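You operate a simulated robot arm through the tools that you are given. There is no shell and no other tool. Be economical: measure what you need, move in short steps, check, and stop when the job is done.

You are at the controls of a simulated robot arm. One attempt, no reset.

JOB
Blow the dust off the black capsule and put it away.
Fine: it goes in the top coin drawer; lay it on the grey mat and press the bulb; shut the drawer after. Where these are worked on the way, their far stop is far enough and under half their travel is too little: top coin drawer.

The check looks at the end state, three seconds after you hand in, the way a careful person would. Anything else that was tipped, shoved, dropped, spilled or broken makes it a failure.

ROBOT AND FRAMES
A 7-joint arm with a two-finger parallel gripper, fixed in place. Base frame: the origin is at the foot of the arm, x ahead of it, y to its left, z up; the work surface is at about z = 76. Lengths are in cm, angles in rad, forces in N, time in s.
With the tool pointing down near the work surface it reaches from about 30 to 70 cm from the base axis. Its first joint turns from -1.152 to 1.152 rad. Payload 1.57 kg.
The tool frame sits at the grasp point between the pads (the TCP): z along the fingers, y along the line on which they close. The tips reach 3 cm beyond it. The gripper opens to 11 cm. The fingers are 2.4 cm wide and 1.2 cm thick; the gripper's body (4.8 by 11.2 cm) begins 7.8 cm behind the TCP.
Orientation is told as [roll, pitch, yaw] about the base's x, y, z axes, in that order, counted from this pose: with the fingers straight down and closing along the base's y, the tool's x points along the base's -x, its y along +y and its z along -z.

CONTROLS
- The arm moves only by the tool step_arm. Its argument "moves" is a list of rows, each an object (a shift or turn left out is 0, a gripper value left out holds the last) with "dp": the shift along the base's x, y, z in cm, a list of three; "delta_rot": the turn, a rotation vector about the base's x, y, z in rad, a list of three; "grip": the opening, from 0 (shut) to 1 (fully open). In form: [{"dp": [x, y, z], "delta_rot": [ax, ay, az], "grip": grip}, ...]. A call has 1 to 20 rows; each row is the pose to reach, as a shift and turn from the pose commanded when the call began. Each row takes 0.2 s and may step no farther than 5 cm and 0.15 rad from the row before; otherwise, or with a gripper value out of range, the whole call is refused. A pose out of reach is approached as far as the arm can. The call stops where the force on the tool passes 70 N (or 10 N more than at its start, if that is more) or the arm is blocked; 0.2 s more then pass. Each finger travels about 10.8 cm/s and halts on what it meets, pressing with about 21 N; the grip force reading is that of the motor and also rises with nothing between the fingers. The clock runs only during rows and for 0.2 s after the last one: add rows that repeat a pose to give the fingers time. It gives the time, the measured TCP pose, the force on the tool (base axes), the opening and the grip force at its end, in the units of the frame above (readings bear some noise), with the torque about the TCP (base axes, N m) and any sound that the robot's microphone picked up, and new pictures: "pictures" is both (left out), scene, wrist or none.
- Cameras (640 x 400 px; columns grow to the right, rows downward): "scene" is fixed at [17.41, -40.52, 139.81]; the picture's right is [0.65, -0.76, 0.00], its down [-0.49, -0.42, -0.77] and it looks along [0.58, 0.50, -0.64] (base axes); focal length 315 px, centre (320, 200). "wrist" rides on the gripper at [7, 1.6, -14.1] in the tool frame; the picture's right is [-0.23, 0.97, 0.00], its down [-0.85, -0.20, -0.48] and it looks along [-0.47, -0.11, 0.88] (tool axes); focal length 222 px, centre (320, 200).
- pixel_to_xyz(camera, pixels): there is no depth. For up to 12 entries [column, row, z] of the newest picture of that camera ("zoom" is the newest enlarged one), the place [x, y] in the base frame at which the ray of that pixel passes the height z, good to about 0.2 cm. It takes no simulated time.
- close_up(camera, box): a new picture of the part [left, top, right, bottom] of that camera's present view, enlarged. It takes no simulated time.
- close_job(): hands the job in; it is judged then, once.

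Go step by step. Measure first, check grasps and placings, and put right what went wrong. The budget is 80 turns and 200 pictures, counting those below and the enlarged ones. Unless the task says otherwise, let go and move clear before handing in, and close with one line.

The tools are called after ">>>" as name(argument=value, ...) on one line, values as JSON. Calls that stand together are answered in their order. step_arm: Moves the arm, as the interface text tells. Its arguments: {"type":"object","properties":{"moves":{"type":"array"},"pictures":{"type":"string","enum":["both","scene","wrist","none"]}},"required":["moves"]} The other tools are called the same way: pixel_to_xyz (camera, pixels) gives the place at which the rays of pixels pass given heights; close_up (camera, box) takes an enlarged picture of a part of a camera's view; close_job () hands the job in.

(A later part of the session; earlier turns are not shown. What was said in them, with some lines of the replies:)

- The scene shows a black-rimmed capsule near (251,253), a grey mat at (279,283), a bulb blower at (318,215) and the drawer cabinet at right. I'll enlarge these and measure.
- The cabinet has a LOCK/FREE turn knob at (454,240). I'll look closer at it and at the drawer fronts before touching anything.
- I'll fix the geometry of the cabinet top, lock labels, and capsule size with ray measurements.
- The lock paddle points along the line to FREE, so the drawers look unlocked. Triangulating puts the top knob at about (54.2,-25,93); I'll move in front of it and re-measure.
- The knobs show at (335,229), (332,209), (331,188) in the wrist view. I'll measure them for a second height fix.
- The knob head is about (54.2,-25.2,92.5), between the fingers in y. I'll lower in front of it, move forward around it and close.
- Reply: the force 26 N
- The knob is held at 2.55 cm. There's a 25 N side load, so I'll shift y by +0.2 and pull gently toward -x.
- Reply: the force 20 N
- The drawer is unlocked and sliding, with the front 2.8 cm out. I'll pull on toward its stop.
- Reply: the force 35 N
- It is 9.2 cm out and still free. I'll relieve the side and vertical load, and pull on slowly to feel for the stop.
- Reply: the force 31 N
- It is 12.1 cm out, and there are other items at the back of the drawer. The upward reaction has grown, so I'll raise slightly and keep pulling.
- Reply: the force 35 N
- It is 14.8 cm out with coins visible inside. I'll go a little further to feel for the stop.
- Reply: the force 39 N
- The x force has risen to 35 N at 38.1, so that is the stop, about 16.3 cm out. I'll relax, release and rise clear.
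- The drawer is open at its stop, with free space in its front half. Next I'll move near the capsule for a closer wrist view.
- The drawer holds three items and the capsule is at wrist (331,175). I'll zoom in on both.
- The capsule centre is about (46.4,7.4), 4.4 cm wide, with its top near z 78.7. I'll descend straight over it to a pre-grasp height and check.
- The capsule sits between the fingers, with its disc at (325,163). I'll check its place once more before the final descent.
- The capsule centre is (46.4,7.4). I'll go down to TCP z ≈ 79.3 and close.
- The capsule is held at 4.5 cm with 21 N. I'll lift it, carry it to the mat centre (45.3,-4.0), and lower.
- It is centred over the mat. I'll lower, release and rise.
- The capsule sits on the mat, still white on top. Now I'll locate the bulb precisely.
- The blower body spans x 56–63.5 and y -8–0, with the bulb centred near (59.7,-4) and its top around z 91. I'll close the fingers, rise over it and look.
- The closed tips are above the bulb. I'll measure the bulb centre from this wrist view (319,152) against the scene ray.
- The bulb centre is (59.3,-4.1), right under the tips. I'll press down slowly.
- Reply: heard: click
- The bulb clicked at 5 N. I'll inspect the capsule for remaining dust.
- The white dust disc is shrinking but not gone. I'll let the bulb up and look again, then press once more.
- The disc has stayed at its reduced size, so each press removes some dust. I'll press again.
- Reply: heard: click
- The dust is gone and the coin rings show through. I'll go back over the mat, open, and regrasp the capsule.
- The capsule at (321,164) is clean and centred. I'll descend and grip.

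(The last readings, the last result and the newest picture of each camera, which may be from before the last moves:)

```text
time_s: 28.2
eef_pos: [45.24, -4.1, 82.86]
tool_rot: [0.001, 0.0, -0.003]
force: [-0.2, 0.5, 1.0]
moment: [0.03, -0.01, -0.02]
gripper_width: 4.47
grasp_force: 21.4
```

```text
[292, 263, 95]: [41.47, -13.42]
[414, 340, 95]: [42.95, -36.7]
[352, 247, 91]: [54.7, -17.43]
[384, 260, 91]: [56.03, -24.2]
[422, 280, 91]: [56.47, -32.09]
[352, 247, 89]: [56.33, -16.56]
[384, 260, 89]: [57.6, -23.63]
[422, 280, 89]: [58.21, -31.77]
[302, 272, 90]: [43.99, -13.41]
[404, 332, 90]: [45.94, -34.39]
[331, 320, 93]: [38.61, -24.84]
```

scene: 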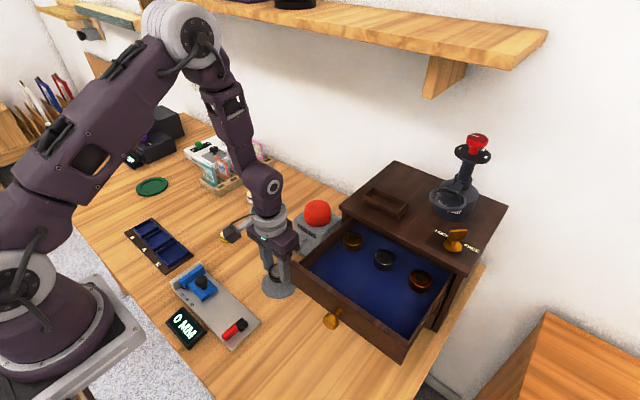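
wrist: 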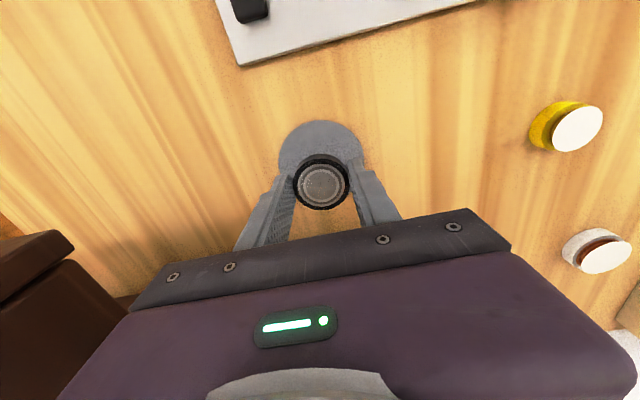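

The capsule is held at 4.47 cm. I'll lift it high over the drawer wall (top z≈95) and carry it above the free front area near (49,-25).

>>> step_arm(moves=[{"dp": [0, 0, 5]}, {"dp": [0, 0, 10]}, {"dp": [0, 0, 15]}, {"dp": [0, 0, 20]}, {"dp": [1, -4.5, 20]}, {"dp": [2, -9, 20]}, {"dp": [3, -13.5, 20]}, {"dp": [3.8, -18, 20]}, {"dp": [3.8, -21, 20]}, {"dp": [3.8, -21, 20]}])

```text
time_s: 30.4
eef_pos: [48.89, -25.13, 102.71]
tool_rot: [0.0, 0.0, -0.001]
force: [0.2, 0.3, -0.7]
moment: [0.03, -0.01, 0.02]
gripper_width: 4.47
grasp_force: 21.1
```

scene: 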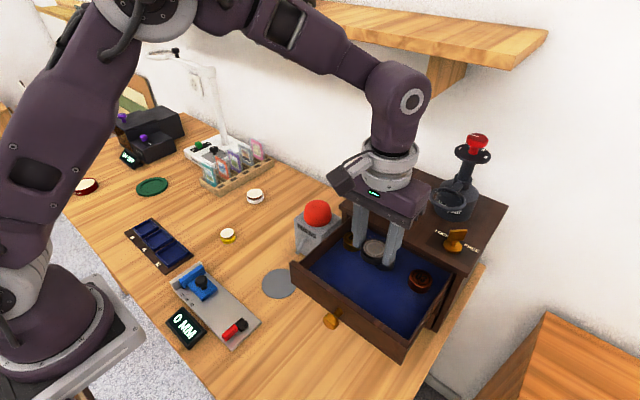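
wrist: 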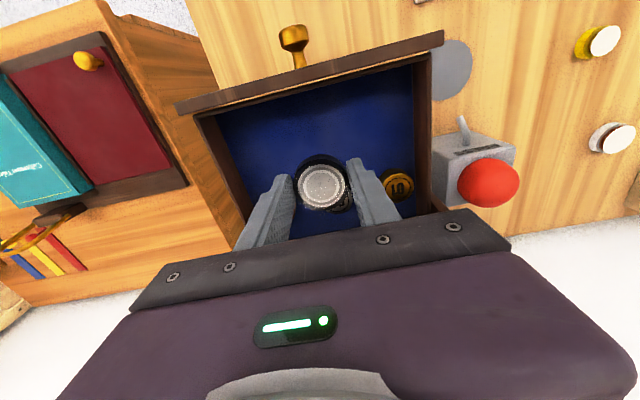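

The capsule is above the drawer, and item 01 shows at wrist (398,186) and scene (352,242). I'll triangulate to get the item and floor height.

>>> pixel_to_xyz(camera="wrist", pixels=[[399, 185, 90], [399, 185, 91], [399, 185, 92], [399, 185, 93], [218, 116, 90], [218, 116, 91], [413, 68, 90], [413, 68, 91], [323, 185, 99], [348, 190, 91]])

>>> close_up(camera="scene", box=[285, 215, 465, 355])

>>> close_up(camera="wrist", box=[180, 40, 460, 240])

```text
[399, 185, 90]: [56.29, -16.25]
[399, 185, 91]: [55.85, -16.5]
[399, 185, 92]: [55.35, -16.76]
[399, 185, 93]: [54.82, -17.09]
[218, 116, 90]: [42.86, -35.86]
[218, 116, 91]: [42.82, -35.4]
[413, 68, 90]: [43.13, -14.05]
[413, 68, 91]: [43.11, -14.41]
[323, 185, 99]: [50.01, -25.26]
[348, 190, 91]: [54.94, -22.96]
```

```text
2.86 times, centred on (375, 285) of scene
```

zoom: 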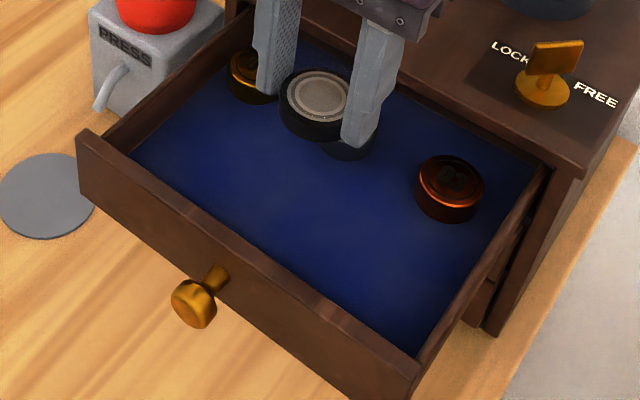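

```text
2.00 times, centred on (320, 140) of wrist
```

zoom: 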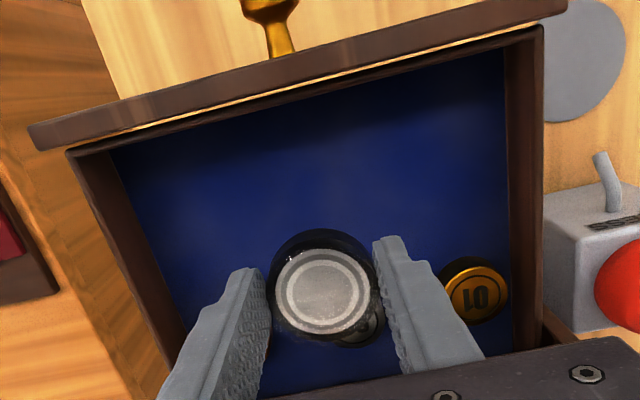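

Item tops are at about z 92.7 and the floor at about z 90.3. I'll lower at x≈48.2, clear of item 02, then feel for the floor.

>>> step_arm(moves=[{"dp": [-0.7, 0, -2]}, {"dp": [-0.7, 0, -5]}, {"dp": [-0.7, 0, -7.5]}, {"dp": [-0.7, 0, -8]}, {"dp": [-0.7, 0, -8.3]}])

```text
time_s: 31.6
eef_pos: [48.33, -24.95, 94.61]
tool_rot: [0.0, 0.0, 0.0]
force: [-0.3, -0.6, -0.9]
moment: [0.02, -0.01, -0.01]
gripper_width: 4.49
grasp_force: 21.6
```

scene: 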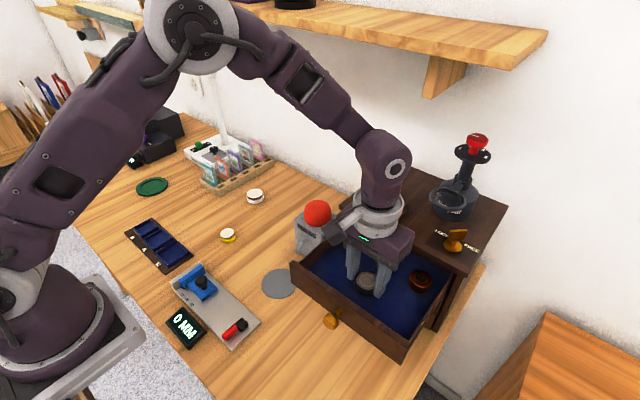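
wrist: 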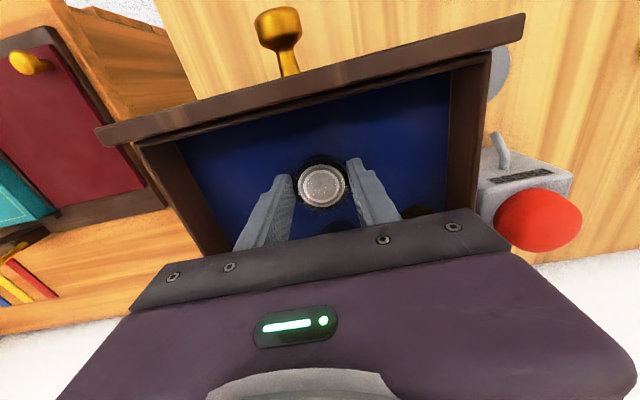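

No contact yet at TCP 94.6. I'll lower in small steps.

>>> step_arm(moves=[{"dp": [0, 0, -0.2]}, {"dp": [0, 0, -0.4]}, {"dp": [0, 0, -0.6]}], pictures="none")

>>> close_up(camera="scene", box=[330, 245, 410, 315])

```text
time_s: 32.4
eef_pos: [48.44, -24.9, 94.01]
tool_rot: [-0.001, -0.001, -0.001]
force: [-1.1, 2.4, 15.5]
moment: [0.14, 0.07, -0.02]
gripper_width: 4.5
grasp_force: 21.2
```

```text
5.71 times, centred on (370, 280) of scene
```

zoom: 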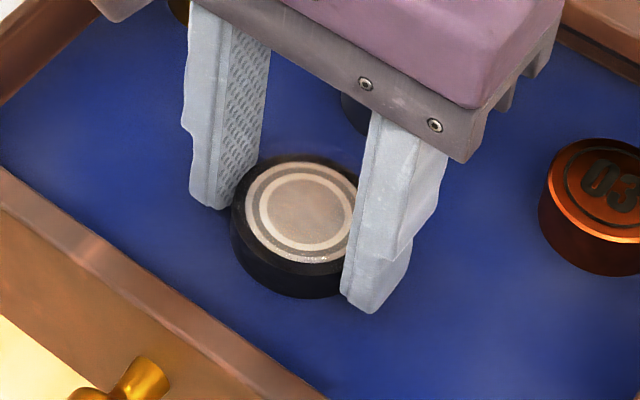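

It touches the floor with 15 N. I'll release, rise and move to the front of the drawer.

>>> step_arm(moves=[{"dp": [0, 0, 0.2], "grip": 0.45}, {"dp": [0, 0, 0.2], "grip": 0.55}, {"dp": [0, 0, 0.2], "grip": 0.55}, {"dp": [0, 0, 4], "grip": 0.55}, {"dp": [0, 0, 8.5], "grip": 0.55}, {"dp": [0, 0, 12], "grip": 0.55}, {"dp": [-4.8, 0, 12], "grip": 0.55}, {"dp": [-9.6, 0, 12], "grip": 0.55}, {"dp": [-14.4, 0, 12], "grip": 0}, {"dp": [-14.4, 0, 12], "grip": 0}])

```text
time_s: 34.6
eef_pos: [33.8, -24.93, 105.82]
tool_rot: [0.0, 0.0, -0.001]
force: [0.0, -0.3, 0.4]
moment: [0.02, -0.02, 0.02]
gripper_width: 0.0
grasp_force: 21.3
```

scene: 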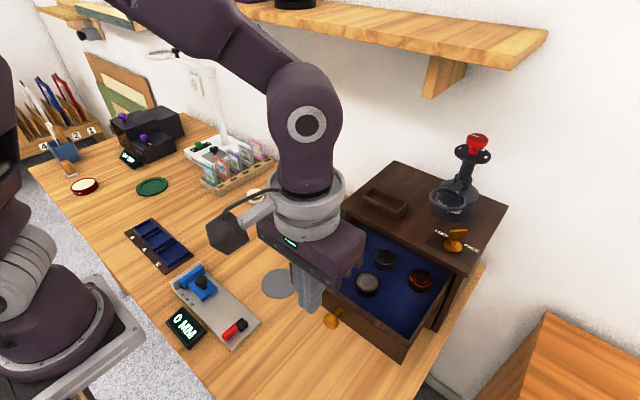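
wrist: 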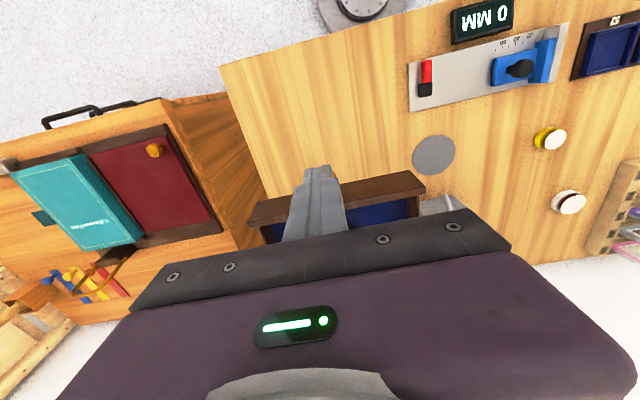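

The capsule lies in the drawer at (370,282) beside the others. I'll lower the closed fingers in front of the knob and begin pushing gently.

>>> step_arm(moves=[{"dp": [-0.3, -0.1, -4.5]}, {"dp": [-0.3, -0.1, -9]}, {"dp": [-0.3, -0.1, -13.3]}, {"dp": [1, -0.1, -13.3]}, {"dp": [2, -0.1, -13.3]}, {"dp": [2.5, -0.1, -13.3]}, {"dp": [3, -0.1, -13.3]}, {"dp": [3.5, -0.1, -13.3]}, {"dp": [4.1, -0.1, -13.3]}, {"dp": [4.7, -0.1, -13.3]}])

```text
time_s: 36.8
eef_pos: [38.57, -25.02, 92.68]
tool_rot: [0.0, -0.001, -0.002]
force: [-2.5, 0.5, 0.6]
moment: [0.01, -0.03, -0.01]
gripper_width: 0.0
grasp_force: 20.9
```

scene: 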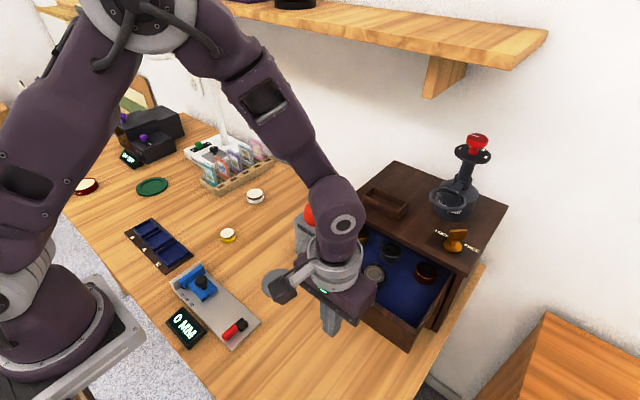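
wrist: 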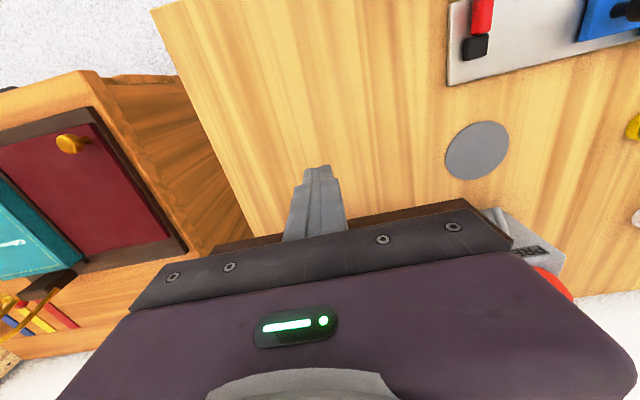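

The drawer is moving in with only 2.5 N. I'll keep pushing at the same gentle rate.

>>> step_arm(moves=[{"dp": [0.7, 0, 0]}, {"dp": [1.4, 0, 0]}, {"dp": [2.1, 0, 0]}, {"dp": [2.8, 0, 0]}, {"dp": [3.5, 0, 0]}, {"dp": [4.2, 0, 0]}, {"dp": [4.9, 0, 0]}, {"dp": [5.6, 0, 0]}, {"dp": [6.3, 0, 0]}, {"dp": [7, 0, 0]}, {"dp": [7.7, 0, 0]}, {"dp": [8.4, 0, 0]}, {"dp": [9.1, 0, 0]}, {"dp": [9.8, 0, 0]}])

```text
time_s: 39.8
eef_pos: [48.52, -25.17, 92.56]
tool_rot: [0.0, 0.0, 0.0]
force: [-1.2, -0.5, 0.0]
moment: [0.01, -0.01, -0.02]
gripper_width: 0.0
grasp_force: 21.1
```

scene: 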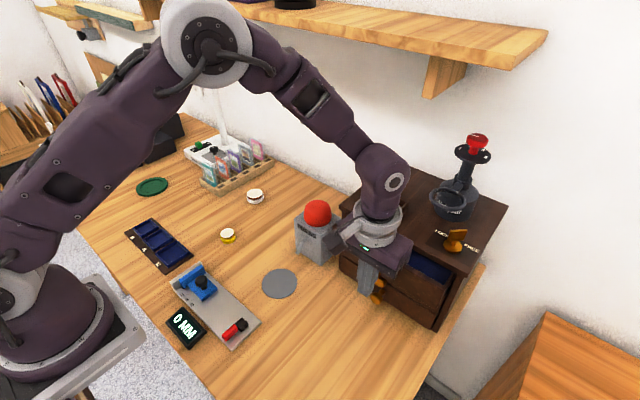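
wrist: 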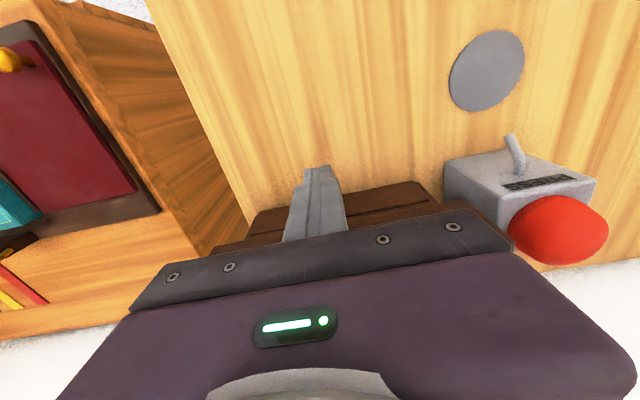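

It is nearly closed, so I'll push the last few centimetres until the stop.

>>> step_arm(moves=[{"dp": [0.6, 0.1, 0]}, {"dp": [1.2, 0.1, 0]}, {"dp": [1.8, 0.1, 0]}, {"dp": [2.4, 0.1, 0]}, {"dp": [2.9, 0.1, 0]}, {"dp": [3.3, 0.1, 0]}, {"dp": [3.6, 0.1, 0]}])

```text
time_s: 41.4
eef_pos: [52.1, -25.0, 92.54]
tool_rot: [-0.001, 0.0, -0.002]
force: [-0.1, 0.5, 0.4]
moment: [0.0, -0.01, 0.0]
gripper_width: 0.0
grasp_force: 20.5
```

scene: 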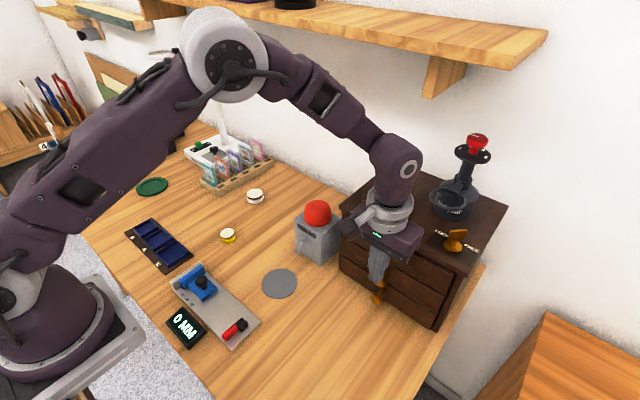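
wrist: 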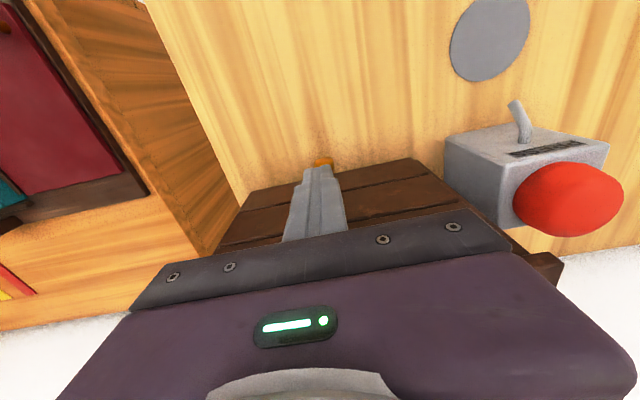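

No stop has been felt yet at 52.1, so I'll nudge further in small steps.

>>> step_arm(moves=[{"dp": [0.3, 0, 0]}, {"dp": [0.6, 0, 0]}, {"dp": [0.9, 0, 0]}, {"dp": [1.1, 0, 0]}], pictures="none")

>>> close_up(camera="scene", box=[320, 180, 520, 330])

```text
time_s: 42.4
eef_pos: [52.49, -25.05, 92.6]
tool_rot: [0.002, 0.02, -0.003]
force: [-64.5, 5.0, 19.0]
moment: [-0.06, -0.69, 0.07]
gripper_width: 0.0
grasp_force: 21.4
```

```text
2.67 times, centred on (420, 255) of scene
```

zoom: 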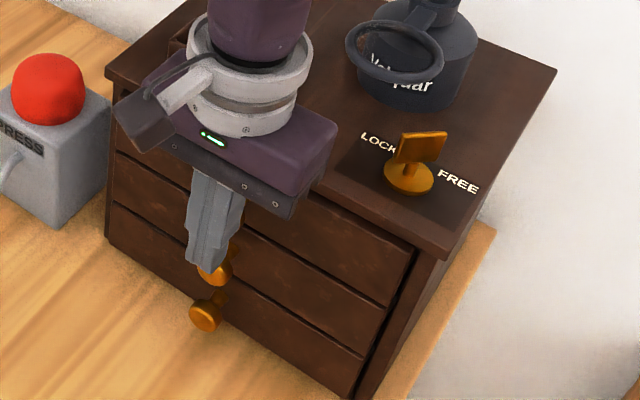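

The stop was reached at 64 N and the drawer is shut flush. I'll back off and rise clear for a final look.

>>> step_arm(moves=[{"dp": [-1.5, 0, 0]}, {"dp": [-5, 0, 0]}, {"dp": [-9, 0, 0]}, {"dp": [-12, 0, 4]}, {"dp": [-12, 0, 8]}, {"dp": [-12, 3, 12]}, {"dp": [-12, 6, 16]}, {"dp": [-12, 6, 20]}])

>>> close_up(camera="scene", box=[320, 180, 520, 330])

```text
time_s: 44.2
eef_pos: [41.17, -18.86, 112.6]
tool_rot: [0.0, -0.001, 0.0]
force: [-0.6, 0.6, 0.7]
moment: [-0.03, 0.02, -0.02]
gripper_width: 0.02
grasp_force: 21.8
```

scene: 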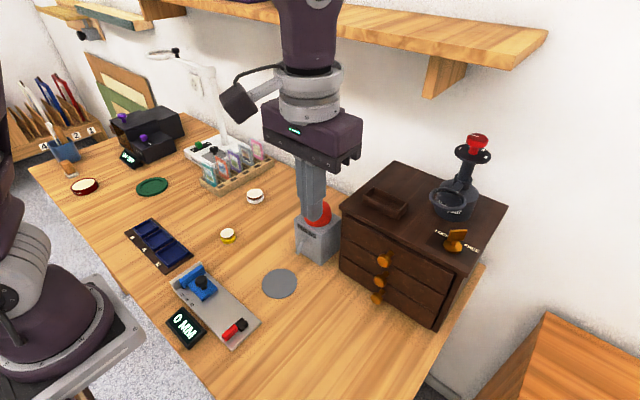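
wrist: 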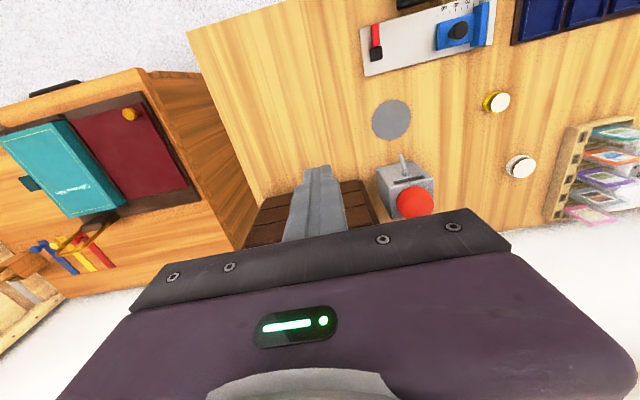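

```text
2.67 times, centred on (420, 255) of scene
```

zoom: 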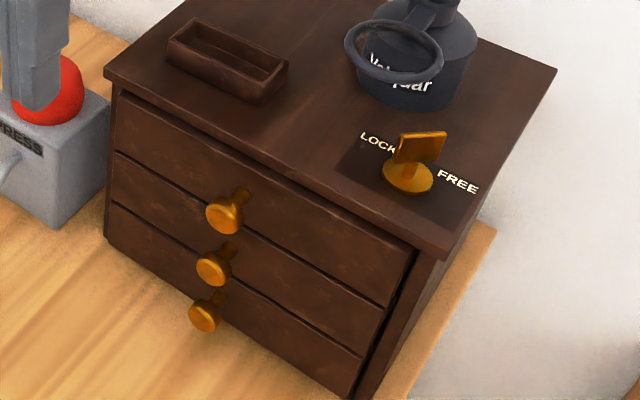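

The drawer is shut flush, the other objects are where they were, and the arm is clear, so I'm handing in.

>>> close_job()

```text
The job is handed in.
```

I blew the dust off the black capsule on the grey mat (two presses of the bulb), laid it in the top coin drawer and shut the drawer. Nothing else looked disturbed in the final pictures.
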